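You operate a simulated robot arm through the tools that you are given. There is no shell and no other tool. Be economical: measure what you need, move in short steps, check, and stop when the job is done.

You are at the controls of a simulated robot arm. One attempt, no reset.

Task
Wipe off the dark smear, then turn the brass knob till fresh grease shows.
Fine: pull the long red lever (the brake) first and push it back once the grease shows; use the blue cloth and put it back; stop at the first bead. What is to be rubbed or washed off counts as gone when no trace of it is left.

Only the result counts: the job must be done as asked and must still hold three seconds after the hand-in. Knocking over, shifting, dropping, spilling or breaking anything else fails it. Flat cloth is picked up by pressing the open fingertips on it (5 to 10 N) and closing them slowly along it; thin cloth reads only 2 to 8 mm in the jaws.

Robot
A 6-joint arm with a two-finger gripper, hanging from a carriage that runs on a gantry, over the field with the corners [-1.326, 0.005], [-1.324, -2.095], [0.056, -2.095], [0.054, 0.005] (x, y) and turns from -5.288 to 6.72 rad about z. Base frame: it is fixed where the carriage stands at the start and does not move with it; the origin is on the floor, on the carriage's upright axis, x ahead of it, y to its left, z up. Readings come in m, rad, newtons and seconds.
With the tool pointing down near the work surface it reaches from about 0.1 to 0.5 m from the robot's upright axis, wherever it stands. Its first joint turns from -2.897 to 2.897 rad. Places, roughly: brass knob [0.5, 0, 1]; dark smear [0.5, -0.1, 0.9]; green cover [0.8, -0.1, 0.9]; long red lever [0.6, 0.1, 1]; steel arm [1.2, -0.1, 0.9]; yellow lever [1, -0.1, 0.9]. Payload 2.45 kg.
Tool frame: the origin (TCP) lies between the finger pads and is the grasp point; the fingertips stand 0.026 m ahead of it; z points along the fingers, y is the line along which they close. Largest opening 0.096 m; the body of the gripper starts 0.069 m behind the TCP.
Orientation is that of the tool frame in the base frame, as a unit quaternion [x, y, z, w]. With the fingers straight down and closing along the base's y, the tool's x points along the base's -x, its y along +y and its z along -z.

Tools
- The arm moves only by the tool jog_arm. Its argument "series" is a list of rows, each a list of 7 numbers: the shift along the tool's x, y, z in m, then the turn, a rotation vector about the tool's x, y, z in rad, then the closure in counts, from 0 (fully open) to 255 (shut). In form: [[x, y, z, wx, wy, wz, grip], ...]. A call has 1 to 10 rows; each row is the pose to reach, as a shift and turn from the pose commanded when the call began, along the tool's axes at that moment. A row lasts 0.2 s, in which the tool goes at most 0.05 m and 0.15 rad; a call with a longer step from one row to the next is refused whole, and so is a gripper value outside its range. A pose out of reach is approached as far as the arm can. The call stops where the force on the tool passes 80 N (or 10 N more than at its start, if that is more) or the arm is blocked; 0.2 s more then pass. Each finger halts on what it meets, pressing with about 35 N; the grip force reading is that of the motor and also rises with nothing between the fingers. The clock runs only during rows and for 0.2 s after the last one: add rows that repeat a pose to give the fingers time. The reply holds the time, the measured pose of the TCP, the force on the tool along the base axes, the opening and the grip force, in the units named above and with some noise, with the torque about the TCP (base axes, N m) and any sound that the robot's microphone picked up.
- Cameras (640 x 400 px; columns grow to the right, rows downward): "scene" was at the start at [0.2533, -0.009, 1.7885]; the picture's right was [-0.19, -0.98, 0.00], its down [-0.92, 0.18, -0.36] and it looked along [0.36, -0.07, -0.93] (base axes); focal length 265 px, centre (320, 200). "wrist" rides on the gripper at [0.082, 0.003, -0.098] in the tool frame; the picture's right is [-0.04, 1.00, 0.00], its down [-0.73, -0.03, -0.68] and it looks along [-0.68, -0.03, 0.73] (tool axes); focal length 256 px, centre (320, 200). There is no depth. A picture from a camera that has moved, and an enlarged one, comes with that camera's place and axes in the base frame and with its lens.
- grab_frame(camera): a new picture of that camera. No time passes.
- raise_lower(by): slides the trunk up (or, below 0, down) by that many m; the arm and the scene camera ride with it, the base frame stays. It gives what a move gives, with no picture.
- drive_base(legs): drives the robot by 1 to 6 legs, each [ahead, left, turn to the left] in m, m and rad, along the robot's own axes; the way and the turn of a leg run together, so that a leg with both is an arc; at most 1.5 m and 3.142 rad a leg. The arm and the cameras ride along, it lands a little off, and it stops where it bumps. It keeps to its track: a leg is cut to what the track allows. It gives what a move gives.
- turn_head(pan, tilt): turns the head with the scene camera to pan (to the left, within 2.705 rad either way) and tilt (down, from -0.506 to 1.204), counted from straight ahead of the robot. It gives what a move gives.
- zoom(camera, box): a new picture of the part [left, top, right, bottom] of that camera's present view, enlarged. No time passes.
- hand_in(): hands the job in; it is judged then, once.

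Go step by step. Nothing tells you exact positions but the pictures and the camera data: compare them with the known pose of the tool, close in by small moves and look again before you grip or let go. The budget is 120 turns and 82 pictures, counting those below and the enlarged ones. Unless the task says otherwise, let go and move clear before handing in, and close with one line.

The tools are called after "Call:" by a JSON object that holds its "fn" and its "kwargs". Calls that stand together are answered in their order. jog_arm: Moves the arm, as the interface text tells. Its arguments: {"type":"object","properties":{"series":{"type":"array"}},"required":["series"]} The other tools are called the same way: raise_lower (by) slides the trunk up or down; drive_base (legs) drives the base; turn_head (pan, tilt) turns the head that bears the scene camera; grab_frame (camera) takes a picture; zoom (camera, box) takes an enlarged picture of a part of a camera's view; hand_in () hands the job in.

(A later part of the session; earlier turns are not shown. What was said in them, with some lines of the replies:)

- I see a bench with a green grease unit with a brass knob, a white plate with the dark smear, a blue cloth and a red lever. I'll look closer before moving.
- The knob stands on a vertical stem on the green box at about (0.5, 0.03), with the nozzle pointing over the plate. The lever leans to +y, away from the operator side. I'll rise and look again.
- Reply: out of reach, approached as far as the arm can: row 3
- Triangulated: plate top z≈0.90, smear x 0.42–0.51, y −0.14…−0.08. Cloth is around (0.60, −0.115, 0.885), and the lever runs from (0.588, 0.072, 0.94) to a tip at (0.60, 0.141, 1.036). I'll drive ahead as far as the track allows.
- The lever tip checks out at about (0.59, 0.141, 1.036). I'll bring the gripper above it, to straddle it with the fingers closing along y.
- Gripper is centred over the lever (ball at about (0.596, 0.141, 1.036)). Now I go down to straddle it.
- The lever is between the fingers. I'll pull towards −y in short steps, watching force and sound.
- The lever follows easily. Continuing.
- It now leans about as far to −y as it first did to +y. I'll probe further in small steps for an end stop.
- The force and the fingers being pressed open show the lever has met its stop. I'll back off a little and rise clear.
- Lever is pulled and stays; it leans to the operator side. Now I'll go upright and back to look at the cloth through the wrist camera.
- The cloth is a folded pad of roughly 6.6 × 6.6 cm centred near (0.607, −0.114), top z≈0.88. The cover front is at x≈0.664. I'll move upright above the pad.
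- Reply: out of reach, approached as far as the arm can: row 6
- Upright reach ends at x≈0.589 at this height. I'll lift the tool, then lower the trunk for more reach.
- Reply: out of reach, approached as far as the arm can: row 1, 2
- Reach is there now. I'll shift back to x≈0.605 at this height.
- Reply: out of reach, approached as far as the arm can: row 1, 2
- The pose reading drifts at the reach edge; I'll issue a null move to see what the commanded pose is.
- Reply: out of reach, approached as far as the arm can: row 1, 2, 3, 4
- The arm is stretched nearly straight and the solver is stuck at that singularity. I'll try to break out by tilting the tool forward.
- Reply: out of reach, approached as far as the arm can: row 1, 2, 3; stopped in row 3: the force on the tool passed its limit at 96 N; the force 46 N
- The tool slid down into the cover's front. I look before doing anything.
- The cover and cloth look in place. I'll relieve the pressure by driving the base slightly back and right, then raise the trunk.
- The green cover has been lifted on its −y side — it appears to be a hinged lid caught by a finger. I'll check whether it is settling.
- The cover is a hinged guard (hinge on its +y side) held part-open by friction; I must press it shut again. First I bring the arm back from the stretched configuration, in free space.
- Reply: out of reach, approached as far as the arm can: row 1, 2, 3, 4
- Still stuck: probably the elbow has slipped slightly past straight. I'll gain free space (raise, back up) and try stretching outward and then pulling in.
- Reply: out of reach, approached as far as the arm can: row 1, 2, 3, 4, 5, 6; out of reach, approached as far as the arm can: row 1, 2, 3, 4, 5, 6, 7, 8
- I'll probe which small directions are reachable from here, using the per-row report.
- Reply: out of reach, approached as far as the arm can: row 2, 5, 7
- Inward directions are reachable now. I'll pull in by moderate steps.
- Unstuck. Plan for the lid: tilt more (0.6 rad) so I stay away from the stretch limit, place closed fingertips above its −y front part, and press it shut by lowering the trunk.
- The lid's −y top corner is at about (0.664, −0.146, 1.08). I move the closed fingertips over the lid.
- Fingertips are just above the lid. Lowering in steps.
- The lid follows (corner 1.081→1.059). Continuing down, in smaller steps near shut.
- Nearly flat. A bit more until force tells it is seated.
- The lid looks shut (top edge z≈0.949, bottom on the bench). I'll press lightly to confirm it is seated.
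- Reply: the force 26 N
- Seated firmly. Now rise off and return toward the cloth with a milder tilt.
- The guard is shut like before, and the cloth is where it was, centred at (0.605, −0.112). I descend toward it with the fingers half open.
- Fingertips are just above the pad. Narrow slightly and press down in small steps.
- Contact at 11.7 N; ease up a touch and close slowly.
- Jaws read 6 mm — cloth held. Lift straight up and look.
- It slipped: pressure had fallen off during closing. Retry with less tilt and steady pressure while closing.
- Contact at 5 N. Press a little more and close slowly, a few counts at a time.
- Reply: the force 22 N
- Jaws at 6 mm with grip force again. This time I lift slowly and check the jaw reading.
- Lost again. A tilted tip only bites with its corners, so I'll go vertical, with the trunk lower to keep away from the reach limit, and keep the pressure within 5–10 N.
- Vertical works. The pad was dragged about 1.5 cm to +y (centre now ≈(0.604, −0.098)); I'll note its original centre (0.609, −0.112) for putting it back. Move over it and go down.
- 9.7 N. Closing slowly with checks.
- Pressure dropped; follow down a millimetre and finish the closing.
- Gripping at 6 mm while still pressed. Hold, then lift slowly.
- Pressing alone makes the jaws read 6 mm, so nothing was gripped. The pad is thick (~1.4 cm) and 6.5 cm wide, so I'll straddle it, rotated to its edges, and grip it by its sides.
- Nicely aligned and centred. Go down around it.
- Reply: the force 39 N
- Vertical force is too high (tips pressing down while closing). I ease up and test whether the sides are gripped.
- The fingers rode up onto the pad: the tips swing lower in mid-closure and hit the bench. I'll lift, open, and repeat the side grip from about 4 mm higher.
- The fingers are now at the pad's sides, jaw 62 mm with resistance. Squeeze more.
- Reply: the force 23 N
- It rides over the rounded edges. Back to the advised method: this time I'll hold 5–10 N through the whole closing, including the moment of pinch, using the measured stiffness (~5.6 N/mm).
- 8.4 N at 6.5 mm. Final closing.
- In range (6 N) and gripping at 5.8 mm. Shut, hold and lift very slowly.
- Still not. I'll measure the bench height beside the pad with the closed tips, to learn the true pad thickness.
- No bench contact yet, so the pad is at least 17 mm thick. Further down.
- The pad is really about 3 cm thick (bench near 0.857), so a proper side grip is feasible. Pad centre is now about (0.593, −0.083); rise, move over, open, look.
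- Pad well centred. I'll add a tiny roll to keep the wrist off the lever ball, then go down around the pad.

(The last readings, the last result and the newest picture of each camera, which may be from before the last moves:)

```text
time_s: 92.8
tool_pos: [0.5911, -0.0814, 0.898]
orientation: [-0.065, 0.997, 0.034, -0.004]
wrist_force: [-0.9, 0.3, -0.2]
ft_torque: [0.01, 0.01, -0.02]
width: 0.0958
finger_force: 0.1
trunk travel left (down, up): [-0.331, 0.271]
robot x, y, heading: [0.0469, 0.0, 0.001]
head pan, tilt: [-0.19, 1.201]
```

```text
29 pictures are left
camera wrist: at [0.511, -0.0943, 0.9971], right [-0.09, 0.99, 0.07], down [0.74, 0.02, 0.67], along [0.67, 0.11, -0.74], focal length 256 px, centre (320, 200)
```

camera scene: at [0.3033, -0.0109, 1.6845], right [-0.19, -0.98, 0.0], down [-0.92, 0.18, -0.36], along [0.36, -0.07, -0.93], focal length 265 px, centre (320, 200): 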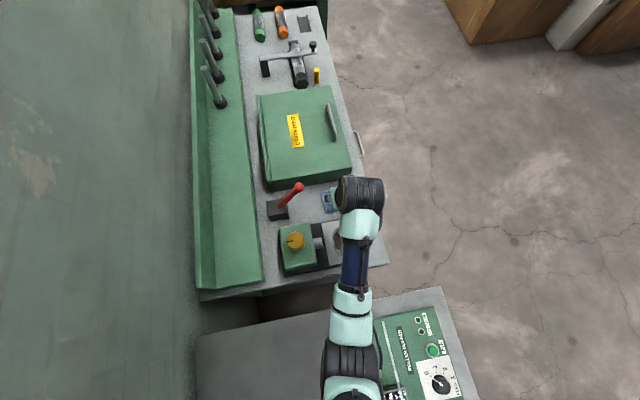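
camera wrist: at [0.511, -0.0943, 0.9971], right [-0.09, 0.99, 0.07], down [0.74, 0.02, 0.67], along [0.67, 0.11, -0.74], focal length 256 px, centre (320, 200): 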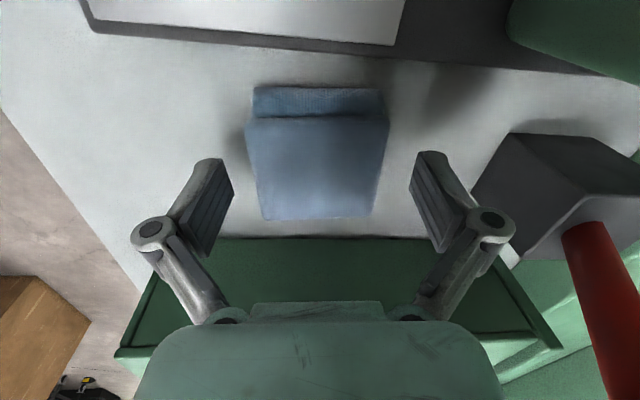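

Fingers straddle the pad centrally. Close on the sides.

Call:
{"fn": "jog_arm", "kwargs": {"series": [[0, 0, 0, 0, 0, 0, 40], [0, 0, 0, 0, 0, 0, 75], [0, 0, 0, 0, 0, 0, 90], [0, 0, 0, 0, 0, 0, 105], [0, 0, 0, 0, 0, 0, 120], [0, 0, 0, 0, 0, 0, 135]]}}

```text
time_s: 94.2
tool_pos: [0.5921, -0.0821, 0.8993]
orientation: [-0.065, 0.997, 0.033, -0.004]
wrist_force: [-2.0, -0.2, 6.8]
ft_torque: [-0.03, 0.08, -0.13]
width: 0.0707
finger_force: 34.8
trunk travel left (down, up): [-0.331, 0.271]
robot x, y, heading: [0.0474, -0.0026, -0.003]
head pan, tilt: [-0.19, 1.201]
```

Firm side grip: 71 mm at 35 N. Lift.

Call:
{"fn": "jog_arm", "kwargs": {"series": [[0, 0, -0.005, 0, 0, 0, 140], [0, 0, -0.015, 0, 0, 0, 140], [0, 0, -0.03, 0, 0, 0, 140], [0, 0, -0.05, 0, 0, 0, 140], [0, 0, -0.07, 0, 0, 0, 140]]}}

Call:
{"fn": "grab_frame", "kwargs": {"camera": "wrist"}}

```text
time_s: 95.4
tool_pos: [0.5918, -0.0851, 0.9676]
orientation: [-0.065, 0.997, 0.034, -0.004]
wrist_force: [-0.3, 0.0, 0.3]
ft_torque: [0.0, -0.02, 0.01]
width: 0.0706
finger_force: 35.5
trunk travel left (down, up): [-0.331, 0.271]
robot x, y, heading: [0.0546, -0.0009, 0.0]
head pan, tilt: [-0.19, 1.201]
```

```text
28 pictures are left
camera wrist: at [0.5114, -0.099, 1.0667], right [-0.09, 0.99, 0.07], down [0.74, 0.02, 0.67], along [0.67, 0.11, -0.74], focal length 256 px, centre (320, 200)
```

wrist: 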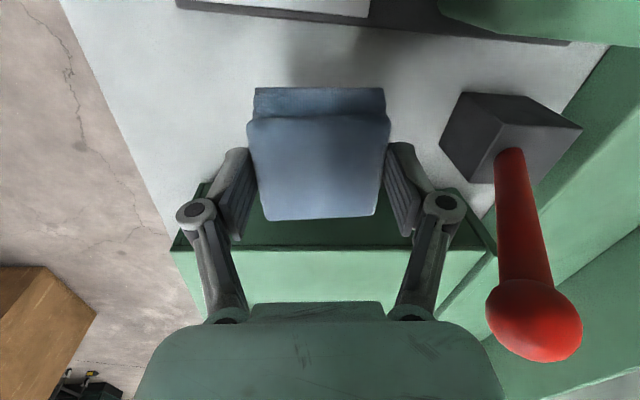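

The pad is held. Now I raise the trunk (for good arm posture), then carry the pad over the smear at about (0.46, −0.112).

Call:
{"fn": "raise_lower", "kwargs": {"by": 0.1}}

Call:
{"fn": "jog_arm", "kwargs": {"series": [[0.03, -0.01, 0.0, 0.03, 0, 0.04, 140], [0.065, -0.02, 0.0, 0.06, 0, 0.08, 140], [0.1, -0.03, 0.0, 0.06, 0, 0.13, 140], [0.13, -0.042, 0.02, 0.06, 0, 0.13, 140], [0.13, -0.042, 0.06, 0.06, 0, 0.13, 140], [0.13, -0.042, 0.08, 0.06, 0, 0.13, 140]]}}

Call:
{"fn": "grab_frame", "kwargs": {"camera": "wrist"}}

```text
time_s: 96.7
tool_pos: [0.5913, -0.086, 1.067]
orientation: [-0.065, 0.997, 0.034, -0.004]
wrist_force: [0.0, -1.3, 0.0]
ft_torque: [0.04, -0.01, -0.03]
width: 0.0704
finger_force: 35.4
trunk travel left (down, up): [-0.431, 0.171]
robot x, y, heading: [0.0505, -0.0023, -0.004]
head pan, tilt: [-0.19, 1.201]
```

```text
time_s: 98.1
tool_pos: [0.4663, -0.1381, 0.9852]
orientation: [-0.001, 1.0, 0.003, -0.004]
wrist_force: [0.0, 0.1, -0.8]
ft_torque: [0.04, 0.01, 0.0]
width: 0.0701
finger_force: 34.9
out of reach, approached as far as the arm can: row 2, 3, 4
trunk travel left (down, up): [-0.431, 0.171]
robot x, y, heading: [0.0511, -0.0006, 0.002]
head pan, tilt: [-0.19, 1.201]
```

```text
27 pictures are left
camera wrist: at [0.3845, -0.1346, 1.0846], right [0.04, 1.0, 0.01], down [0.74, -0.03, 0.67], along [0.67, -0.02, -0.74], focal length 256 px, centre (320, 200)
```

wrist: 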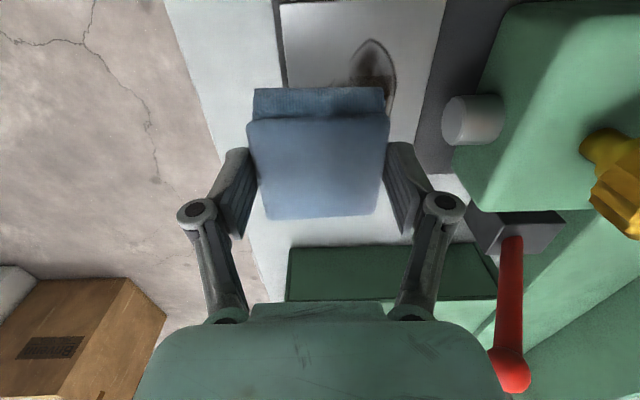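

Holding the pad over the plate. The knuckles would come close to the nozzle, so I'll turn the gripper about 90° so that its slim side faces the nozzle.

Call:
{"fn": "jog_arm", "kwargs": {"series": [[0, 0, -0.015, 0, 0, -0.15, 140], [0, 0, -0.015, 0, 0, -0.3, 140], [0, 0, -0.015, 0, 0, -0.45, 140], [0, 0, -0.015, 0, 0, -0.6, 140], [0, 0, -0.015, 0, 0, -0.75, 140], [0, 0, -0.015, 0, 0, -0.9, 140], [0, 0.0, -0.015, 0, 0, -1.05, 140], [0, 0.01, -0.015, 0, 0, -1.2, 140], [0, 0.02, -0.01, 0, 0, -1.35, 140], [0, 0.026, 0.0, 0, 0, -1.5, 140]]}}

Call:
{"fn": "grab_frame", "kwargs": {"camera": "wrist"}}

```text
time_s: 100.3
tool_pos: [0.4684, -0.1133, 0.9859]
orientation: [-0.684, 0.73, 0.006, 0.0]
wrist_force: [0.7, 0.2, 0.0]
ft_torque: [0.02, 0.02, 0.02]
width: 0.0697
finger_force: 34.8
trunk travel left (down, up): [-0.431, 0.171]
robot x, y, heading: [0.0519, -0.0015, 0.004]
head pan, tilt: [-0.19, 1.201]
```

```text
26 pictures are left
camera wrist: at [0.4596, -0.1934, 1.0841], right [-0.99, 0.11, 0.01], down [0.08, 0.73, 0.68], along [0.07, 0.68, -0.73], focal length 256 px, centre (320, 200)
```

wrist: 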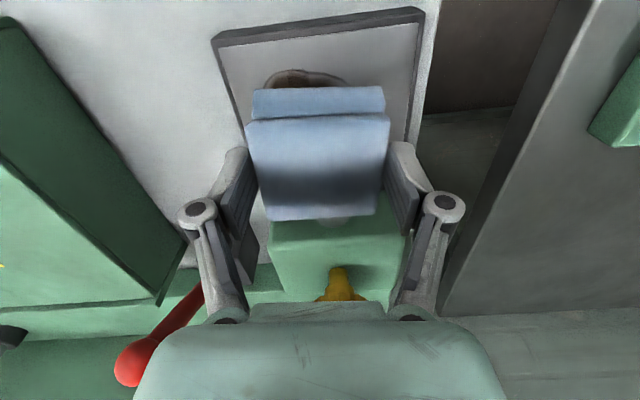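

Good posture. Lower onto the smear.

Call:
{"fn": "jog_arm", "kwargs": {"series": [[0, 0, 0.02, 0, 0, 0, 140], [0, 0, 0.038, 0, 0, 0, 140], [0, 0, 0.043, 0, 0, 0, 140]]}}

```text
time_s: 101.1
tool_pos: [0.4657, -0.112, 0.9416]
orientation: [-0.682, 0.731, 0.006, -0.001]
wrist_force: [0.6, 0.0, -1.2]
ft_torque: [-0.02, 0.0, -0.02]
width: 0.0696
finger_force: 35.0
trunk travel left (down, up): [-0.431, 0.171]
robot x, y, heading: [0.0492, -0.0004, 0.001]
head pan, tilt: [-0.19, 1.201]
```

Call:
{"fn": "jog_arm", "kwargs": {"series": [[0, 0, 0.002, 0, 0, 0, 140], [0, 0, 0.004, 0, 0, 0, 140]]}}

```text
time_s: 101.7
tool_pos: [0.4675, -0.1125, 0.9393]
orientation: [-0.681, 0.732, 0.007, 0.0]
wrist_force: [-0.5, 0.6, 0.5]
ft_torque: [-0.01, -0.03, 0.03]
width: 0.0695
finger_force: 35.3
trunk travel left (down, up): [-0.431, 0.171]
robot x, y, heading: [0.0519, -0.0049, -0.001]
head pan, tilt: [-0.19, 1.201]
```

Call:
{"fn": "jog_arm", "kwargs": {"series": [[0, 0, 0.002, 0, 0, 0, 140], [0, 0, 0.0035, 0, 0, 0, 140]]}}

```text
time_s: 102.3
tool_pos: [0.467, -0.1136, 0.9356]
orientation: [-0.681, 0.732, 0.006, -0.001]
wrist_force: [0.1, 0.5, 0.5]
ft_torque: [0.04, -0.03, 0.06]
width: 0.0695
finger_force: 34.7
trunk travel left (down, up): [-0.431, 0.171]
robot x, y, heading: [0.051, 0.0005, 0.004]
head pan, tilt: [-0.19, 1.201]
```

Call:
{"fn": "jog_arm", "kwargs": {"series": [[0, 0, 0.0015, 0, 0, 0, 140], [0, 0, 0.003, 0, 0, 0, 140]]}}

Call:
{"fn": "zoom", "kwargs": {"camera": "wrist", "box": [200, 0, 440, 180]}}

```text
time_s: 102.9
tool_pos: [0.4674, -0.1132, 0.9325]
orientation: [-0.682, 0.731, 0.005, 0.0]
wrist_force: [-2.7, 2.9, 15.6]
ft_torque: [-0.42, 0.68, -0.16]
width: 0.0695
finger_force: 35.4
trunk travel left (down, up): [-0.431, 0.171]
robot x, y, heading: [0.0508, -0.0006, -0.003]
head pan, tilt: [-0.19, 1.201]
```

```text
2.22 times, centred on (320, 90) of wrist
camera zoom: at [0.459, -0.1938, 1.0313], right [-0.99, 0.11, 0.01], down [0.09, 0.73, 0.68], along [0.07, 0.68, -0.73], focal length 569 px, centre (320, 444)
```

zoom: 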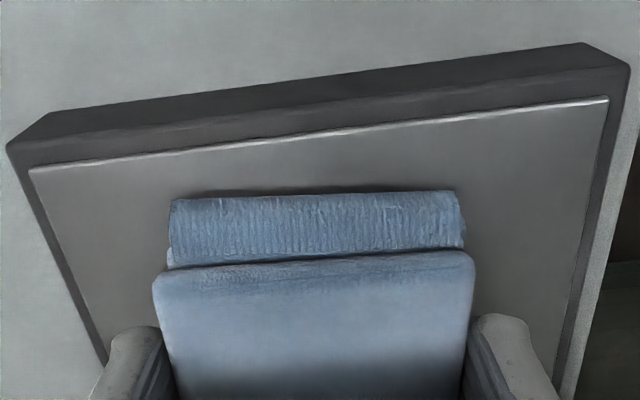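

Contact (15 N). Ease slightly and rub with strokes along the smear.

Call:
{"fn": "jog_arm", "kwargs": {"series": [[0, 0, -0.0008, 0, 0, 0, 140], [0, 0.015, -0.0008, 0, 0, 0, 140], [0, 0.03, -0.0008, 0, 0, 0, 140], [0, 0.015, -0.0008, 0, 0, 0, 140], [0, 0, -0.0008, 0, 0, 0, 140], [0, -0.015, -0.0008, 0, 0, 0, 140], [0, -0.03, -0.0008, 0, 0, 0, 140], [0, -0.015, -0.0008, 0, 0, 0, 140], [0, 0, -0.0008, 0, 0, 0, 140]]}}

```text
time_s: 104.9
tool_pos: [0.466, -0.1124, 0.9335]
orientation: [-0.682, 0.731, 0.006, -0.001]
wrist_force: [0.1, -0.4, 0.4]
ft_torque: [-0.02, -0.02, 0.02]
width: 0.0693
finger_force: 34.7
trunk travel left (down, up): [-0.431, 0.171]
robot x, y, heading: [0.0485, -0.0015, -0.003]
head pan, tilt: [-0.19, 1.201]
```

Force went off; press 2 mm deeper and stroke again, with small sideways offsets.

Call:
{"fn": "jog_arm", "kwargs": {"series": [[0, 0, 0.0018, 0, 0, 0, 140], [0, 0.015, 0.0018, 0, 0, 0, 140], [0, 0.03, 0.0018, 0, 0, 0, 140], [0.01, 0.03, 0.0018, 0, 0, 0, 140], [0.01, 0.01, 0.0018, 0, 0, 0, 140], [0.01, -0.01, 0.0018, 0, 0, 0, 140], [0.01, -0.03, 0.0018, 0, 0, 0, 140], [-0.01, -0.03, 0.0018, 0, 0, 0, 140], [-0.01, -0.01, 0.0018, 0, 0, 0, 140], [-0.01, 0.01, 0.0018, 0, 0, 0, 140]]}}

```text
time_s: 107.1
tool_pos: [0.459, -0.1022, 0.9318]
orientation: [-0.682, 0.731, 0.005, 0.0]
wrist_force: [2.9, 0.4, 7.8]
ft_torque: [-0.15, 0.2, 0.0]
width: 0.0693
finger_force: 35.3
trunk travel left (down, up): [-0.431, 0.171]
robot x, y, heading: [0.0487, -0.002, -0.001]
head pan, tilt: [-0.19, 1.201]
```

Call:
{"fn": "jog_arm", "kwargs": {"series": [[0, 0.024, 0.0003, 0, 0, 0, 140], [0.008, 0.024, 0.0003, 0, 0, 0, 140], [0.008, 0.0, 0.0003, 0, 0, 0, 140], [0.008, -0.02, 0.0003, 0, 0, 0, 140], [0.008, -0.04, 0.0003, 0, 0, 0, 140], [0.016, -0.04, 0.0003, 0, 0, 0, 140], [0.016, -0.02, 0.0003, 0, 0, 0, 140], [0.016, 0.0, 0.0003, 0, 0, 0, 140], [0.016, 0.022, 0.0003, 0, 0, 0, 140]]}}

Call:
{"fn": "jog_arm", "kwargs": {"series": [[0, 0, -0.03, 0, 0, 0, 140], [0.04, 0, -0.05, 0, 0, 0, 140], [0.075, 0, -0.06, 0, 0, 0, 140]]}}

Call:
{"fn": "grab_frame", "kwargs": {"camera": "wrist"}}

Call:
{"fn": "zoom", "kwargs": {"camera": "scene", "box": [250, 180, 430, 292]}}

```text
time_s: 109.1
tool_pos: [0.4365, -0.1158, 0.9295]
orientation: [-0.682, 0.732, 0.004, -0.001]
wrist_force: [4.3, -0.1, 10.9]
ft_torque: [-0.01, -0.15, -0.04]
width: 0.0689
finger_force: 35.0
trunk travel left (down, up): [-0.431, 0.171]
robot x, y, heading: [0.0502, -0.001, 0.004]
head pan, tilt: [-0.19, 1.201]
```

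```text
time_s: 109.9
tool_pos: [0.4311, -0.1916, 0.9901]
orientation: [-0.682, 0.731, 0.006, -0.001]
wrist_force: [0.5, 0.5, -0.4]
ft_torque: [-0.02, -0.03, -0.01]
width: 0.0689
finger_force: 35.2
trunk travel left (down, up): [-0.431, 0.171]
robot x, y, heading: [0.0476, -0.0042, 0.001]
head pan, tilt: [-0.19, 1.201]
```

```text
24 pictures are left
camera wrist: at [0.4224, -0.2721, 1.0876], right [-0.99, 0.11, 0.01], down [0.09, 0.72, 0.68], along [0.07, 0.68, -0.73], focal length 256 px, centre (320, 200)
```

wrist: 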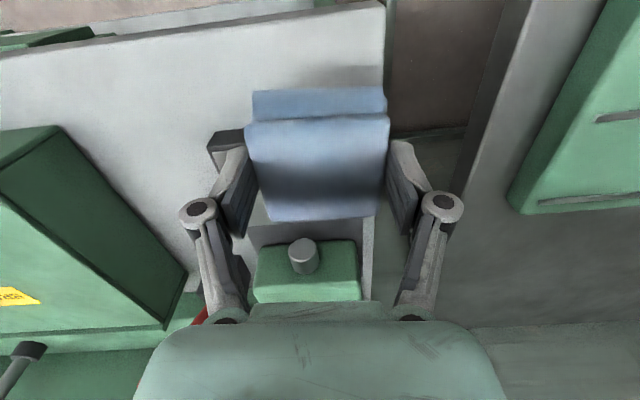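

```text
3.56 times, centred on (340, 236) of scene
camera zoom: at [0.3032, -0.0109, 1.6944], right [-0.19, -0.98, 0.0], down [-0.92, 0.18, -0.36], along [0.36, -0.07, -0.93], focal length 944 px, centre (249, 72)
```

zoom: 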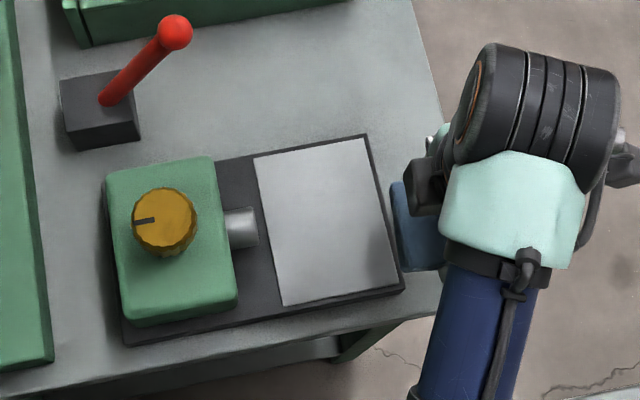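

The plate is clean. Now I turn the gripper back to the pad's original heading and carry it back.

Call:
{"fn": "jog_arm", "kwargs": {"series": [[0, 0, -0.005, 0, 0, 0.15, 140], [0, 0, -0.005, 0, 0, 0.3, 140], [0, 0, -0.005, 0, 0, 0.45, 140], [-0.01, -0.015, -0.005, 0, 0, 0.6, 140], [-0.025, -0.03, -0.005, 0, 0, 0.75, 140], [-0.04, -0.045, -0.005, 0, 0, 0.9, 140], [-0.055, -0.06, -0.005, 0, 0, 1.05, 140], [-0.07, -0.078, -0.005, 0, 0, 1.2, 140], [-0.082, -0.0945, -0.005, 0, 0, 1.35, 140]]}}

```text
time_s: 111.9
tool_pos: [0.5292, -0.1158, 0.995]
orientation: [-0.075, 0.997, 0.003, -0.005]
wrist_force: [-0.3, 0.8, -0.3]
ft_torque: [0.04, 0.01, -0.05]
width: 0.0689
finger_force: 35.5
trunk travel left (down, up): [-0.431, 0.171]
robot x, y, heading: [0.0547, -0.0033, -0.0]
head pan, tilt: [-0.19, 1.201]
```

Call:
{"fn": "jog_arm", "kwargs": {"series": [[-0.025, -0.002, -0.015, 0, 0, 0, 140], [-0.045, -0.0037, -0.035, 0, 0, 0, 140], [-0.045, -0.0037, -0.06, 0, 0, 0, 140]]}}

Call:
{"fn": "raise_lower", "kwargs": {"by": -0.1}}

```text
time_s: 112.7
tool_pos: [0.575, -0.1136, 1.0552]
orientation: [-0.076, 0.997, 0.003, -0.003]
wrist_force: [0.9, 0.5, -0.1]
ft_torque: [0.0, -0.01, -0.02]
width: 0.069
finger_force: 35.0
trunk travel left (down, up): [-0.431, 0.171]
robot x, y, heading: [0.0461, -0.0004, -0.002]
head pan, tilt: [-0.19, 1.201]
```

```text
time_s: 114.1
tool_pos: [0.5745, -0.1135, 0.9532]
orientation: [-0.076, 0.997, 0.004, -0.003]
wrist_force: [-0.5, 0.1, -0.6]
ft_torque: [-0.03, 0.0, 0.01]
width: 0.0687
finger_force: 35.6
trunk travel left (down, up): [-0.331, 0.271]
robot x, y, heading: [0.0531, 0.0013, -0.001]
head pan, tilt: [-0.19, 1.201]
```

Call:
{"fn": "jog_arm", "kwargs": {"series": [[-0.0274, -0.0026, 0, 0, 0, 0, 140], [-0.0274, -0.0026, 0.02, 0, 0, 0, 140], [-0.0274, -0.0026, 0.04, 0, 0, 0, 140], [-0.0274, -0.0026, 0.05, 0, 0, 0, 140]]}}

Call:
{"fn": "grab_frame", "kwargs": {"camera": "wrist"}}

```text
time_s: 115.1
tool_pos: [0.6026, -0.1121, 0.9025]
orientation: [-0.077, 0.997, 0.003, -0.003]
wrist_force: [0.1, -0.1, 0.1]
ft_torque: [0.03, 0.0, 0.0]
width: 0.0689
finger_force: 34.9
trunk travel left (down, up): [-0.331, 0.271]
robot x, y, heading: [0.045, -0.0059, 0.004]
head pan, tilt: [-0.19, 1.201]
```

```text
22 pictures are left
camera wrist: at [0.5223, -0.1212, 1.0024], right [-0.11, 0.99, 0.01], down [0.74, 0.08, 0.67], along [0.67, 0.08, -0.74], focal length 256 px, centre (320, 200)
```

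wrist: 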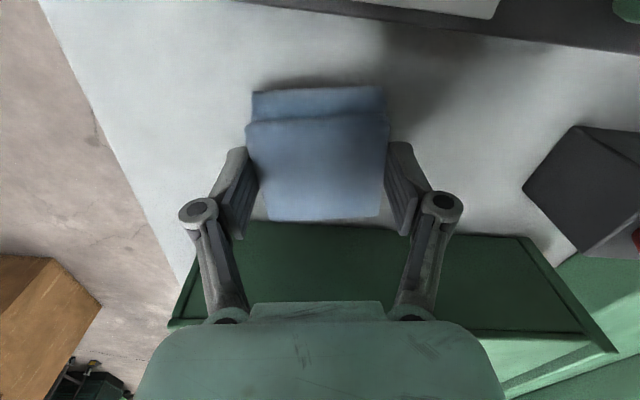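

Almost down. Lower until the bench is felt.

Call:
{"fn": "jog_arm", "kwargs": {"series": [[0, 0, 0.002, 0, 0, 0, 140], [0, 0, 0.004, 0, 0, 0, 140]]}}

```text
time_s: 115.7
tool_pos: [0.603, -0.1126, 0.8996]
orientation: [-0.076, 0.997, 0.004, -0.004]
wrist_force: [0.0, 0.5, -0.6]
ft_torque: [0.01, 0.03, 0.0]
width: 0.0689
finger_force: 34.6
trunk travel left (down, up): [-0.331, 0.271]
robot x, y, heading: [0.0517, -0.0007, -0.002]
head pan, tilt: [-0.19, 1.201]
```

Call:
{"fn": "jog_arm", "kwargs": {"series": [[0, 0, 0.002, 0, 0, 0, 140], [0, 0, 0.004, 0, 0, 0, 140]]}}

```text
time_s: 116.3
tool_pos: [0.6034, -0.1121, 0.8978]
orientation: [-0.076, 0.997, 0.003, -0.002]
wrist_force: [-10.2, 1.2, 22.2]
ft_torque: [-0.02, -0.45, 0.08]
width: 0.0689
finger_force: 35.4
trunk travel left (down, up): [-0.331, 0.271]
robot x, y, heading: [0.0536, -0.004, 0.002]
head pan, tilt: [-0.19, 1.201]
```

Pad is on the bench. Ease, open and rise.

Call:
{"fn": "jog_arm", "kwargs": {"series": [[0, 0, -0.002, 0, 0, 0, 140], [0, 0, -0.002, 0, 0, 0, 110], [0, 0, -0.002, 0, 0, 0, 60], [0, 0, -0.002, 0, 0, 0, 0], [0, 0, -0.003, 0, 0, 0, 0], [0, 0, -0.02, 0, 0, 0, 0], [0, 0, -0.05, 0, 0, 0, 0]]}}

Call:
{"fn": "grab_frame", "kwargs": {"camera": "wrist"}}

```text
time_s: 117.9
tool_pos: [0.6052, -0.1131, 0.9462]
orientation: [-0.076, 0.997, 0.003, -0.004]
wrist_force: [0.9, -0.5, -0.4]
ft_torque: [0.01, -0.01, 0.02]
width: 0.0961
finger_force: 0.0
trunk travel left (down, up): [-0.331, 0.271]
robot x, y, heading: [0.049, -0.0027, -0.002]
head pan, tilt: [-0.19, 1.201]
```

```text
21 pictures are left
camera wrist: at [0.5242, -0.1211, 1.0456], right [-0.11, 0.99, 0.01], down [0.74, 0.08, 0.67], along [0.67, 0.08, -0.74], focal length 256 px, centre (320, 200)
```

wrist: 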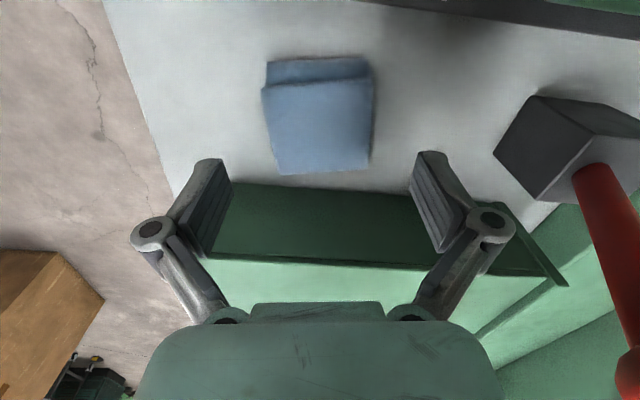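

Pad is back in place. Next: raise the trunk and move over the knob, which I place at about (0.470, 0.022), top z≈1.0, diameter ≈48 mm.

Call:
{"fn": "raise_lower", "kwargs": {"by": 0.194}}

Call:
{"fn": "jog_arm", "kwargs": {"series": [[0.03, 0.0, 0.005, 0, 0, 0, 0], [0.06, 0.02, 0.015, 0, 0, 0, 0], [0.08, 0.05, 0.03, 0, 0, 0.05, 0], [0.1, 0.085, 0.045, 0, 0, 0.1, 0], [0.113, 0.12, 0.06, 0, 0, 0.153, 0], [0.113, 0.154, 0.07, 0, 0, 0.153, 0]]}}

Call:
{"fn": "grab_frame", "kwargs": {"camera": "wrist"}}

```text
time_s: 120.0
tool_pos: [0.6049, -0.1124, 1.1391]
orientation: [-0.076, 0.997, 0.003, -0.004]
wrist_force: [-0.5, 1.6, 0.2]
ft_torque: [0.01, 0.0, 0.0]
width: 0.0958
finger_force: 0.0
trunk travel left (down, up): [-0.525, 0.077]
robot x, y, heading: [0.0498, -0.0036, 0.001]
head pan, tilt: [-0.19, 1.201]
```

```text
time_s: 121.4
tool_pos: [0.4693, 0.023, 1.0738]
orientation: [0.001, 1.0, 0.004, -0.005]
wrist_force: [0.1, 0.4, -0.6]
ft_torque: [0.02, 0.03, -0.03]
width: 0.096
finger_force: 0.0
trunk travel left (down, up): [-0.525, 0.077]
robot x, y, heading: [0.0493, -0.0014, 0.001]
head pan, tilt: [-0.19, 1.201]
```

```text
20 pictures are left
camera wrist: at [0.3887, 0.0271, 1.172], right [0.04, 1.0, 0.01], down [0.74, -0.04, 0.67], along [0.67, -0.02, -0.74], focal length 256 px, centre (320, 200)
```

wrist: 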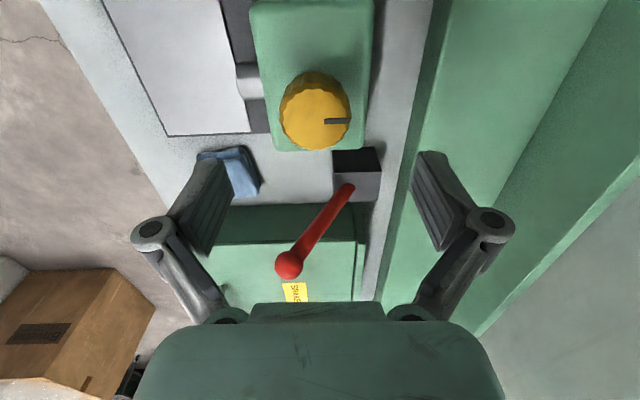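

Centred over the knob. Go down and close on it.

Call:
{"fn": "jog_arm", "kwargs": {"series": [[0.001, 0, 0.03, 0, 0, 0, 0], [0.001, 0, 0.06, 0, 0, 0, 0], [0.001, 0, 0.085, 0, 0, 0, 40], [0.001, 0, 0.085, 0, 0, 0, 80], [0.001, 0, 0.085, 0, 0, 0, 120], [0.001, 0, 0.085, 0, 0, 0, 150], [0.001, 0, 0.085, 0, 0, 0, 160]]}}

Call:
{"fn": "grab_frame", "kwargs": {"camera": "wrist"}}

```text
time_s: 123.0
tool_pos: [0.4681, 0.0197, 0.9894]
orientation: [0.002, 1.0, 0.002, -0.004]
wrist_force: [-0.7, -13.9, 3.4]
ft_torque: [-0.23, -0.03, -0.02]
width: 0.0466
finger_force: 44.8
trunk travel left (down, up): [-0.525, 0.077]
robot x, y, heading: [0.0487, 0.0, -0.002]
head pan, tilt: [-0.19, 1.201]
```

```text
19 pictures are left
camera wrist: at [0.388, 0.0247, 1.0886], right [0.04, 1.0, 0.0], down [0.74, -0.03, 0.67], along [0.67, -0.03, -0.74], focal length 256 px, centre (320, 200)
```

wrist: 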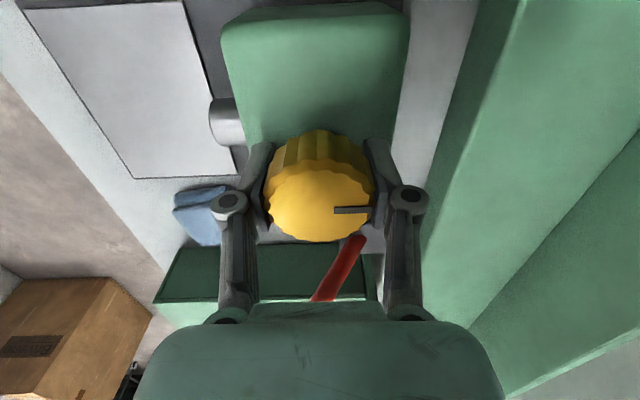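

Gripped (46.6 mm). Relieve the sideways load by 3 mm, then try a small clockwise turn (seen from above).

Call:
{"fn": "jog_arm", "kwargs": {"series": [[0, -0.003, 0, 0, 0, 0, 165], [0, -0.003, 0, 0, 0, 0.1, 165], [0, -0.003, 0, 0, 0, 0.2, 165]]}}

Call:
{"fn": "zoom", "kwargs": {"camera": "wrist", "box": [180, 60, 420, 260]}}

```text
time_s: 123.8
tool_pos: [0.4681, 0.0199, 0.9881]
orientation: [0.102, 0.995, 0.003, -0.003]
wrist_force: [-1.7, -7.6, 14.2]
ft_torque: [0.32, 0.09, 0.02]
width: 0.0463
finger_force: 44.8
trunk travel left (down, up): [-0.525, 0.077]
robot x, y, heading: [0.0488, -0.0048, 0.006]
head pan, tilt: [-0.19, 1.201]
```

```text
2.00 times, centred on (300, 160) of wrist
camera zoom: at [0.3901, 0.0397, 1.0884], right [0.24, 0.97, 0.0], down [0.72, -0.18, 0.67], along [0.65, -0.16, -0.74], focal length 512 px, centre (360, 280)
```

zoom: 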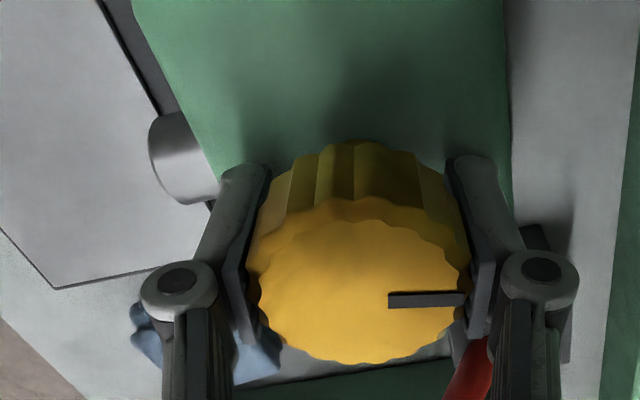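

The knob follows easily. Turn on in modest steps, watching the nozzle.

Call:
{"fn": "jog_arm", "kwargs": {"series": [[0, 0, 0, 0, 0, 0.1, 165], [0, 0, 0, 0, 0, 0.2, 165], [0, 0, 0, 0, 0, 0.3, 165]]}}

Call:
{"fn": "zoom", "kwargs": {"camera": "wrist", "box": [180, 60, 420, 260]}}

```text
time_s: 124.6
tool_pos: [0.4685, 0.0183, 0.9879]
orientation: [0.249, 0.968, 0.002, -0.004]
wrist_force: [-6.1, -10.4, 28.6]
ft_torque: [-0.04, 0.11, 0.09]
width: 0.0463
finger_force: 45.2
trunk travel left (down, up): [-0.525, 0.077]
robot x, y, heading: [0.0487, -0.0, 0.0]
head pan, tilt: [-0.19, 1.201]
```

```text
2.00 times, centred on (300, 160) of wrist
camera zoom: at [0.3992, 0.0612, 1.0874], right [0.52, 0.86, 0.0], down [0.63, -0.38, 0.67], along [0.58, -0.35, -0.74], focal length 512 px, centre (360, 280)
```

zoom: 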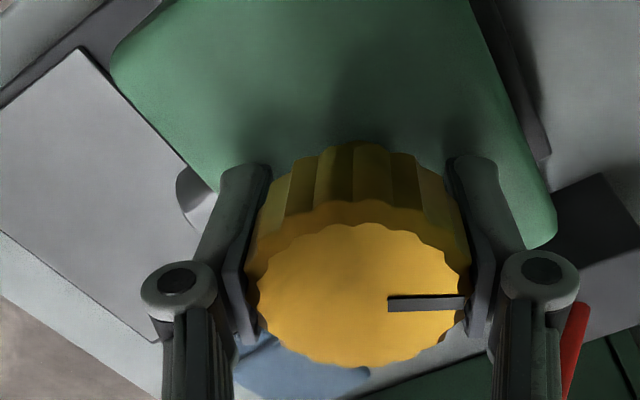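

Upward load is building; I ease the tool up a little and turn on.

Call:
{"fn": "jog_arm", "kwargs": {"series": [[0, 0, -0.002, 0, 0, 0.0, 165], [0, 0, -0.002, 0, 0, 0.1, 165], [0, 0, -0.002, 0, 0, 0.2, 165], [0, 0, -0.002, 0, 0, 0.3, 165]]}}

Call:
{"fn": "zoom", "kwargs": {"camera": "wrist", "box": [120, 20, 360, 220]}}

```text
time_s: 125.6
tool_pos: [0.4668, 0.0171, 0.9878]
orientation: [0.392, 0.92, 0.0, -0.005]
wrist_force: [11.3, -15.7, -20.9]
ft_torque: [0.04, -0.14, 0.01]
width: 0.0459
finger_force: 44.8
trunk travel left (down, up): [-0.525, 0.077]
robot x, y, heading: [0.0514, -0.0033, -0.005]
head pan, tilt: [-0.19, 1.201]
```

```text
2.00 times, centred on (240, 120) of wrist
camera zoom: at [0.4142, 0.0791, 1.0875], right [0.75, 0.66, 0.0], down [0.49, -0.55, 0.67], along [0.44, -0.51, -0.74], focal length 512 px, centre (480, 360)
```

zoom: 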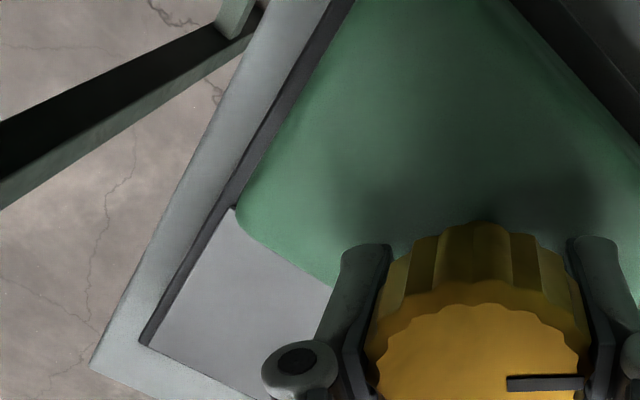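

The nozzle is out of view at this angle. I let go, rise, and swing the gripper back counter-clockwise to view the nozzle and regrip.

Call:
{"fn": "jog_arm", "kwargs": {"series": [[0, 0, 0.001, 0, 0, 0, 110], [0, 0, 0.001, 0, 0, 0, 50], [0, 0, -0.044, 0, 0, 0, 0], [0, 0, -0.05, 0, 0, -0.15, 0], [0, 0, -0.05, 0, 0, -0.3, 0], [0, 0, -0.05, 0, 0, -0.45, 0], [0, 0, -0.05, 0, 0, -0.6, 0], [0, 0, -0.05, 0, 0, -0.75, 0], [0, 0, -0.05, 0, 0, -0.9, 0], [0, 0, -0.05, 0, 0, -1.05, 0]]}}

Call:
{"fn": "grab_frame", "kwargs": {"camera": "wrist"}}

```text
time_s: 127.8
tool_pos: [0.4683, 0.0209, 1.0392]
orientation: [-0.125, 0.992, 0.004, -0.004]
wrist_force: [-0.3, -0.2, 0.2]
ft_torque: [0.02, -0.04, 0.01]
width: 0.0962
finger_force: 0.1
trunk travel left (down, up): [-0.525, 0.077]
robot x, y, heading: [0.0488, 0.0009, -0.005]
head pan, tilt: [-0.19, 1.201]
```

```text
15 pictures are left
camera wrist: at [0.3885, 0.0036, 1.1383], right [-0.21, 0.98, 0.01], down [0.72, 0.15, 0.67], along [0.66, 0.15, -0.74], focal length 256 px, centre (320, 200)
```

wrist: 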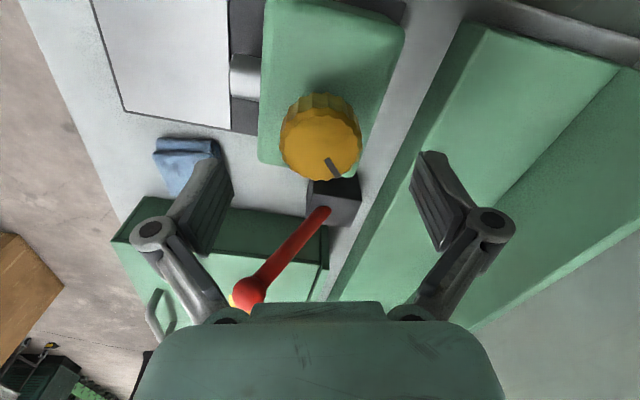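

No bead yet at the nozzle after 0.8 rad clockwise. I regrip at a counter-clockwise wrist angle so the nozzle stays in view, and turn on in small increments.

Call:
{"fn": "jog_arm", "kwargs": {"series": [[0, -0.002, 0, 0, 0, -0.15, 0], [0, -0.002, 0, 0, 0, -0.3, 0], [0, -0.002, 0, 0, 0, -0.45, 0], [0, -0.002, 0.025, 0, 0, -0.45, 0], [0, -0.002, 0.05, 0, 0, -0.45, 0], [0, -0.002, 0.05, 0, 0, -0.45, 50], [0, -0.002, 0.05, 0, 0, -0.45, 100], [0, -0.002, 0.05, 0, 0, -0.45, 150], [0, -0.002, 0.05, 0, 0, -0.45, 165], [0, -0.002, 0.05, 0, 0, -0.45, 165]]}}

Call:
{"fn": "jog_arm", "kwargs": {"series": [[0, 0, 0, 0, 0, 0.1, 165], [0, 0, 0, 0, 0, 0.2, 165], [0, 0, 0, 0, 0, 0.3, 165]]}}

Call:
{"fn": "zoom", "kwargs": {"camera": "wrist", "box": [140, 0, 460, 200]}}

```text
time_s: 130.0
tool_pos: [0.4665, 0.0214, 0.9889]
orientation: [-0.342, 0.94, 0.005, -0.003]
wrist_force: [-8.9, 13.6, 3.7]
ft_torque: [0.08, 0.42, 0.0]
width: 0.0461
finger_force: 45.5
trunk travel left (down, up): [-0.525, 0.077]
robot x, y, heading: [0.051, -0.0008, 0.0]
head pan, tilt: [-0.19, 1.201]
```

```text
time_s: 130.8
tool_pos: [0.4665, 0.0202, 0.9891]
orientation: [-0.197, 0.98, 0.006, -0.004]
wrist_force: [-10.2, 10.9, -3.7]
ft_torque: [0.56, -0.8, -0.02]
width: 0.046
finger_force: 45.4
trunk travel left (down, up): [-0.525, 0.077]
robot x, y, heading: [0.0511, -0.0042, 0.003]
head pan, tilt: [-0.19, 1.201]
```

```text
2.00 times, centred on (300, 100) of wrist
camera zoom: at [0.3906, -0.0071, 1.0874], right [-0.35, 0.94, 0.01], down [0.69, 0.25, 0.67], along [0.63, 0.24, -0.74], focal length 512 px, centre (360, 400)
```

zoom: 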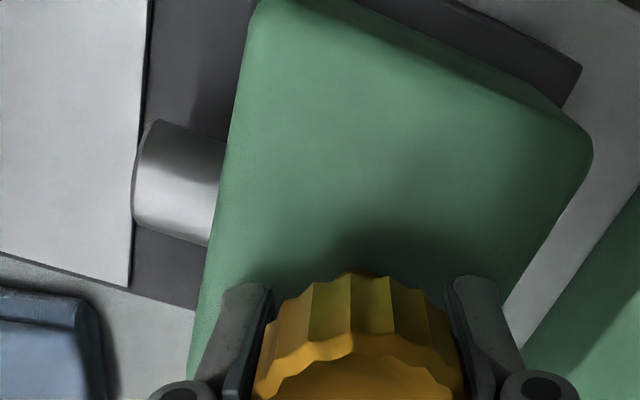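

The nozzle is clearly visible: no bead at about 1.1 rad. Turning on.

Call:
{"fn": "jog_arm", "kwargs": {"series": [[0, 0, 0, 0, 0, 0.1, 165], [0, 0, 0, 0, 0, 0.2, 165], [0, 0, 0, 0, 0, 0.3, 165]]}}

Call:
{"fn": "zoom", "kwargs": {"camera": "wrist", "box": [140, 0, 460, 200]}}

Call:
{"fn": "jog_arm", "kwargs": {"series": [[0, 0, 0, 0, 0, 0.1, 165], [0, 0, 0, 0, 0, 0.2, 165], [0, 0, 0, 0, 0, 0.25, 165]]}}

Call:
{"fn": "zoom", "kwargs": {"camera": "wrist", "box": [140, 0, 460, 200]}}

```text
time_s: 131.6
tool_pos: [0.4668, 0.0202, 0.9876]
orientation: [-0.048, 0.999, 0.004, -0.004]
wrist_force: [-7.3, 9.2, -7.4]
ft_torque: [0.09, -0.91, -0.04]
width: 0.0462
finger_force: 45.2
trunk travel left (down, up): [-0.525, 0.077]
robot x, y, heading: [0.0483, -0.0049, 0.004]
head pan, tilt: [-0.19, 1.201]
```

```text
2.00 times, centred on (300, 100) of wrist
camera zoom: at [0.3857, 0.0163, 1.0877], right [-0.06, 1.0, 0.01], down [0.74, 0.04, 0.67], along [0.67, 0.04, -0.74], focal length 512 px, centre (360, 400)
```

zoom: 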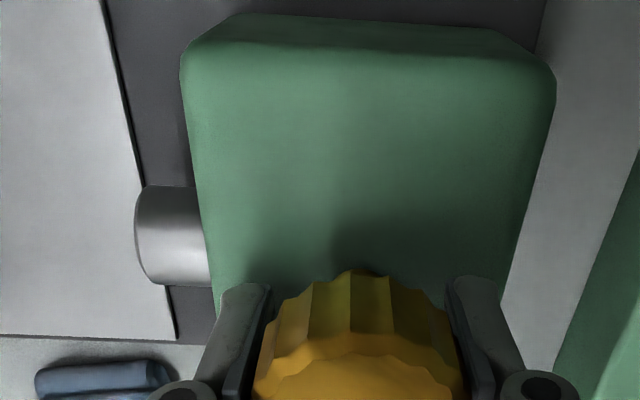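

```text
time_s: 132.4
tool_pos: [0.4664, 0.0213, 0.988]
orientation: [0.077, 0.997, 0.003, -0.005]
wrist_force: [-3.9, 7.4, -14.7]
ft_torque: [-0.05, -0.57, 0.0]
width: 0.0462
finger_force: 45.0
trunk travel left (down, up): [-0.525, 0.077]
robot x, y, heading: [0.0479, -0.0037, 0.0]
head pan, tilt: [-0.19, 1.201]
```

```text
2.00 times, centred on (300, 100) of wrist
camera zoom: at [0.3872, 0.0362, 1.0879], right [0.19, 0.98, 0.01], down [0.73, -0.15, 0.67], along [0.66, -0.13, -0.74], focal length 512 px, centre (360, 400)
```

zoom: 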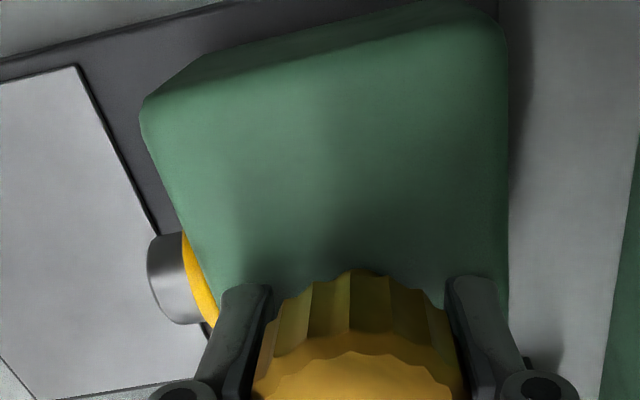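

A yellow ring of fresh grease has appeared at the nozzle's root — I stop turning at once. Release the knob, rise and move over the lever.

Call:
{"fn": "jog_arm", "kwargs": {"series": [[0, 0, 0, 0, 0, 0, 115], [0, 0, 0, 0, 0, 0, 70], [0, 0, -0.045, 0, 0, 0, 70], [0, 0, -0.08, 0, 0, 0, 70], [-0.035, -0.003, -0.1, -0.0075, -0.1, -0.0375, 70], [-0.07, -0.005, -0.115, -0.015, -0.2, -0.075, 70], [-0.105, -0.008, -0.13, -0.0225, -0.3, -0.1125, 70], [-0.134, -0.0104, -0.142, -0.03, -0.4, -0.15, 70], [-0.134, -0.0104, -0.142, -0.03, -0.4, -0.15, 70]]}}

Call:
{"fn": "grab_frame", "kwargs": {"camera": "wrist"}}

Call:
{"fn": "zoom", "kwargs": {"camera": "scene", "box": [220, 160, 400, 272]}}

```text
time_s: 134.4
tool_pos: [0.5999, -0.0125, 1.1311]
orientation: [0.0, 0.981, 0.003, 0.195]
wrist_force: [0.5, -0.6, 0.0]
ft_torque: [0.03, 0.01, -0.03]
width: 0.0697
finger_force: 0.0
trunk travel left (down, up): [-0.525, 0.077]
robot x, y, heading: [0.0502, -0.0025, -0.003]
head pan, tilt: [-0.19, 1.201]
```

```text
11 pictures are left
camera wrist: at [0.487, -0.0085, 1.1905], right [0.04, 1.0, 0.02], down [0.42, -0.04, 0.91], along [0.91, -0.02, -0.42], focal length 256 px, centre (320, 200)
```

wrist: 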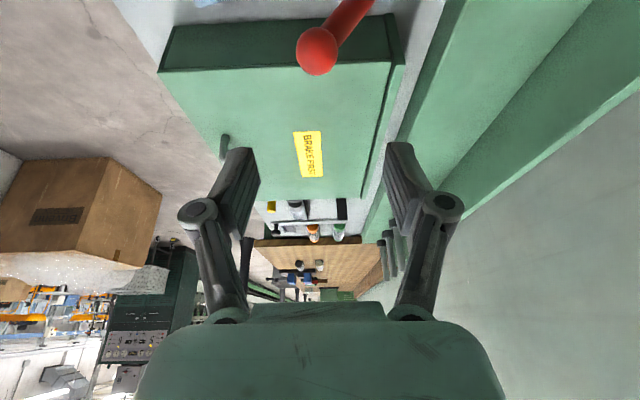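

```text
3.56 times, centred on (310, 216) of scene
camera zoom: at [0.3032, -0.011, 1.7885], right [-0.19, -0.98, 0.0], down [-0.92, 0.18, -0.36], along [0.36, -0.07, -0.93], focal length 944 px, centre (356, 143)
```

zoom: 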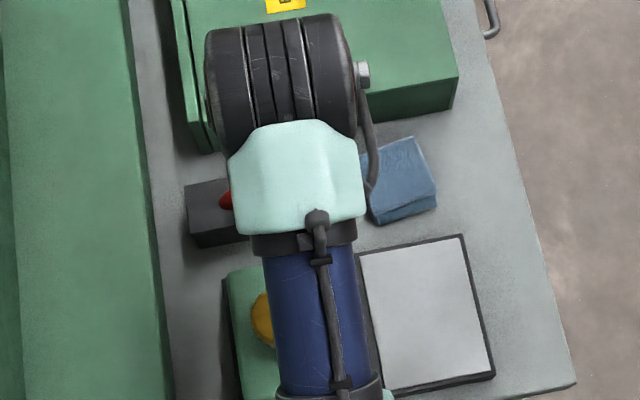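

The lever ball is centred, and the cloth sits where it was. Descend around the lever and push it back towards +y.

Call:
{"fn": "jog_arm", "kwargs": {"series": [[0.014, 0.008, 0.033, 0, 0, 0, 70], [0.029, 0.008, 0.067, 0, 0, 0, 70], [0.043, 0.008, 0.1012, 0, 0, 0, 70]]}}

Call:
{"fn": "jog_arm", "kwargs": {"series": [[0, 0.017, 0, 0, 0, 0, 70], [-0.002, 0.034, -0.004, 0, 0, 0, 70], [-0.004, 0.051, -0.009, 0, 0, 0, 70], [-0.005, 0.068, -0.012, 0, 0, 0, 70], [-0.004, 0.085, -0.01, 0, 0, 0, 70], [-0.003, 0.102, -0.007, 0, 0, 0, 70], [-0.001, 0.119, -0.003, 0, 0, 0, 70], [0, 0.134, 0, 0, 0, 0, 70]]}}

Call:
{"fn": "grab_frame", "kwargs": {"camera": "wrist"}}

```text
time_s: 135.2
tool_pos: [0.599, -0.0038, 1.0206]
orientation: [0.002, 0.981, 0.003, 0.195]
wrist_force: [0.1, 0.5, -0.9]
ft_torque: [0.01, 0.03, 0.02]
width: 0.0697
finger_force: 0.1
trunk travel left (down, up): [-0.525, 0.077]
robot x, y, heading: [0.0506, 0.0017, -0.002]
head pan, tilt: [-0.19, 1.201]
```

```text
time_s: 137.0
tool_pos: [0.5982, 0.1299, 1.0193]
orientation: [0.001, 0.981, 0.003, 0.194]
wrist_force: [0.3, -0.6, 0.2]
ft_torque: [-0.01, 0.03, 0.0]
width: 0.0697
finger_force: 0.4
trunk travel left (down, up): [-0.525, 0.077]
robot x, y, heading: [0.0492, -0.0025, -0.005]
head pan, tilt: [-0.19, 1.201]
```

```text
9 pictures are left
camera wrist: at [0.4856, 0.1336, 1.0794], right [0.04, 1.0, 0.02], down [0.42, -0.04, 0.91], along [0.91, -0.02, -0.42], focal length 256 px, centre (320, 200)
```

wrist: 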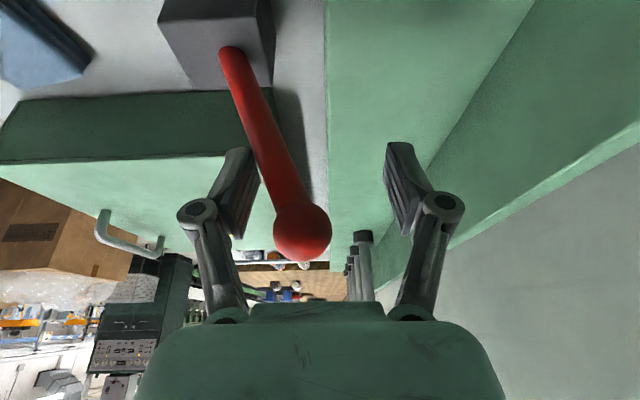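

It still lacks about 2 cm to its original lean. Push on to the stop.

Call:
{"fn": "jog_arm", "kwargs": {"series": [[0, 0.008, 0, 0, 0, 0, 70], [0.001, 0.015, 0.002, 0, 0, 0, 70], [0.001, 0.02, 0.003, 0, 0, 0, 70]]}}

Call:
{"fn": "jog_arm", "kwargs": {"series": [[0, 0.004, 0.001, 0, 0, 0, 70], [0, 0.007, 0.001, 0, 0, 0, 70]]}}

Call:
{"fn": "grab_frame", "kwargs": {"camera": "wrist"}}

```text
time_s: 137.8
tool_pos: [0.5987, 0.149, 1.0173]
orientation: [0.002, 0.981, 0.001, 0.195]
wrist_force: [-1.2, -6.6, 1.2]
ft_torque: [-0.2, 0.03, -0.03]
width: 0.075
finger_force: 3.9
trunk travel left (down, up): [-0.525, 0.077]
robot x, y, heading: [0.0482, -0.0004, -0.005]
head pan, tilt: [-0.19, 1.201]
```

```text
time_s: 138.4
tool_pos: [0.6004, 0.153, 1.0162]
orientation: [0.001, 0.981, 0.001, 0.194]
wrist_force: [-3.0, -16.5, 2.3]
ft_torque: [-0.37, 0.08, -0.04]
width: 0.0825
finger_force: 9.8
trunk travel left (down, up): [-0.525, 0.077]
robot x, y, heading: [0.0522, -0.0017, -0.0]
head pan, tilt: [-0.19, 1.201]
```

```text
8 pictures are left
camera wrist: at [0.4874, 0.1573, 1.0755], right [0.04, 1.0, 0.02], down [0.42, -0.03, 0.91], along [0.91, -0.03, -0.42], focal length 256 px, centre (320, 200)
```

wrist: 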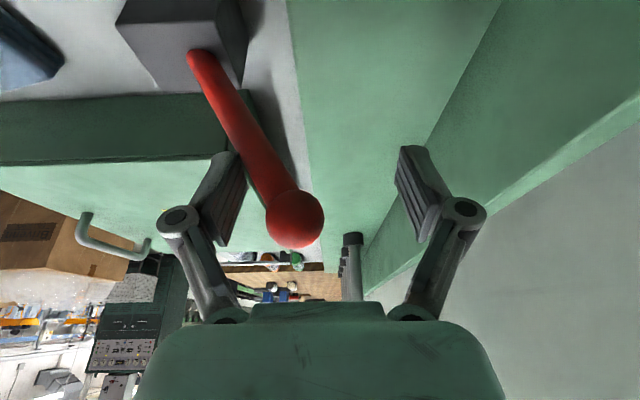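

The lever is firmly against its stop, back at y≈0.142. Back off, rise, retreat, and take a final look.

Call:
{"fn": "jog_arm", "kwargs": {"series": [[0, -0.01, 0, 0, 0, 0, 70], [0, -0.02, 0, 0, 0, 0, 70], [-0.014, -0.02, -0.033, 0, 0, 0, 70], [-0.029, -0.02, -0.067, 0, 0, 0, 70], [-0.043, -0.02, -0.1, 0, 0, 0, 70]]}}

Call:
{"fn": "drive_base", "kwargs": {"legs": [[-0.3, 0, 0]]}}

Call:
{"fn": "zoom", "kwargs": {"camera": "scene", "box": [210, 40, 390, 200]}}

Call:
{"fn": "grab_frame", "kwargs": {"camera": "wrist"}}

```text
time_s: 139.6
tool_pos: [0.601, 0.1357, 1.1275]
orientation: [0.0, 0.981, 0.003, 0.194]
wrist_force: [-0.8, 0.4, 0.2]
ft_torque: [-0.02, -0.02, -0.03]
width: 0.0696
finger_force: 0.0
trunk travel left (down, up): [-0.525, 0.077]
robot x, y, heading: [0.0544, 0.0008, -0.003]
head pan, tilt: [-0.19, 1.201]
```

```text
time_s: 141.6
tool_pos: [0.3056, 0.1366, 1.1274]
orientation: [0.0, 0.981, 0.004, 0.195]
wrist_force: [-0.1, -0.1, 0.2]
ft_torque: [0.02, 0.0, 0.02]
width: 0.0695
finger_force: 0.1
trunk travel left (down, up): [-0.525, 0.077]
robot x, y, heading: [-0.248, -0.0024, 0.005]
head pan, tilt: [-0.19, 1.201]
```

```text
2.50 times, centred on (300, 120) of scene
camera zoom: at [0.0076, -0.0104, 1.7885], right [-0.19, -0.98, 0.0], down [-0.92, 0.17, -0.36], along [0.36, -0.07, -0.93], focal length 664 px, centre (370, 400)
```

zoom: 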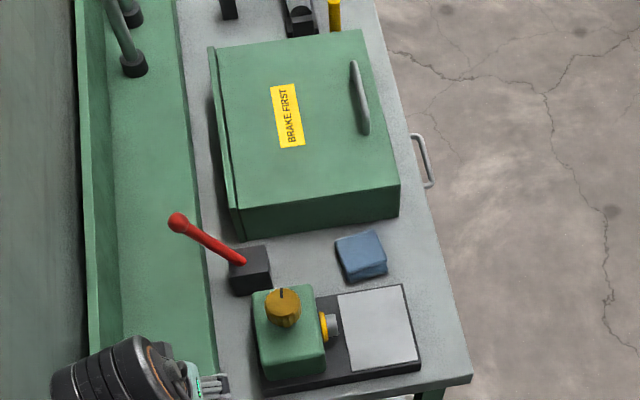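

```text
6 pictures are left
camera wrist: at [0.1923, 0.1407, 1.1877], right [0.03, 1.0, 0.02], down [0.42, -0.03, 0.91], along [0.91, -0.02, -0.42], focal length 256 px, centre (320, 200)
```

wrist: 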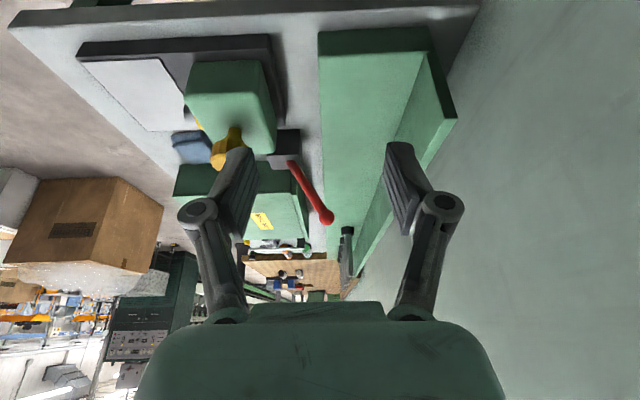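

Everything looks done: the plate is clean, yellow grease shows at the nozzle, the lever is back, the cloth is in place, the guard is shut and the gripper is clear. I hand in.

Call:
{"fn": "hand_in", "kwargs": {}}

```text
The job is handed in.
```

The smear is wiped off with the blue cloth, the brass knob is turned until the yellow grease showed, the brake lever is back at its stop and the cloth is back within a few millimetres; I had knocked the green guard open by accident early on and pressed it shut again.
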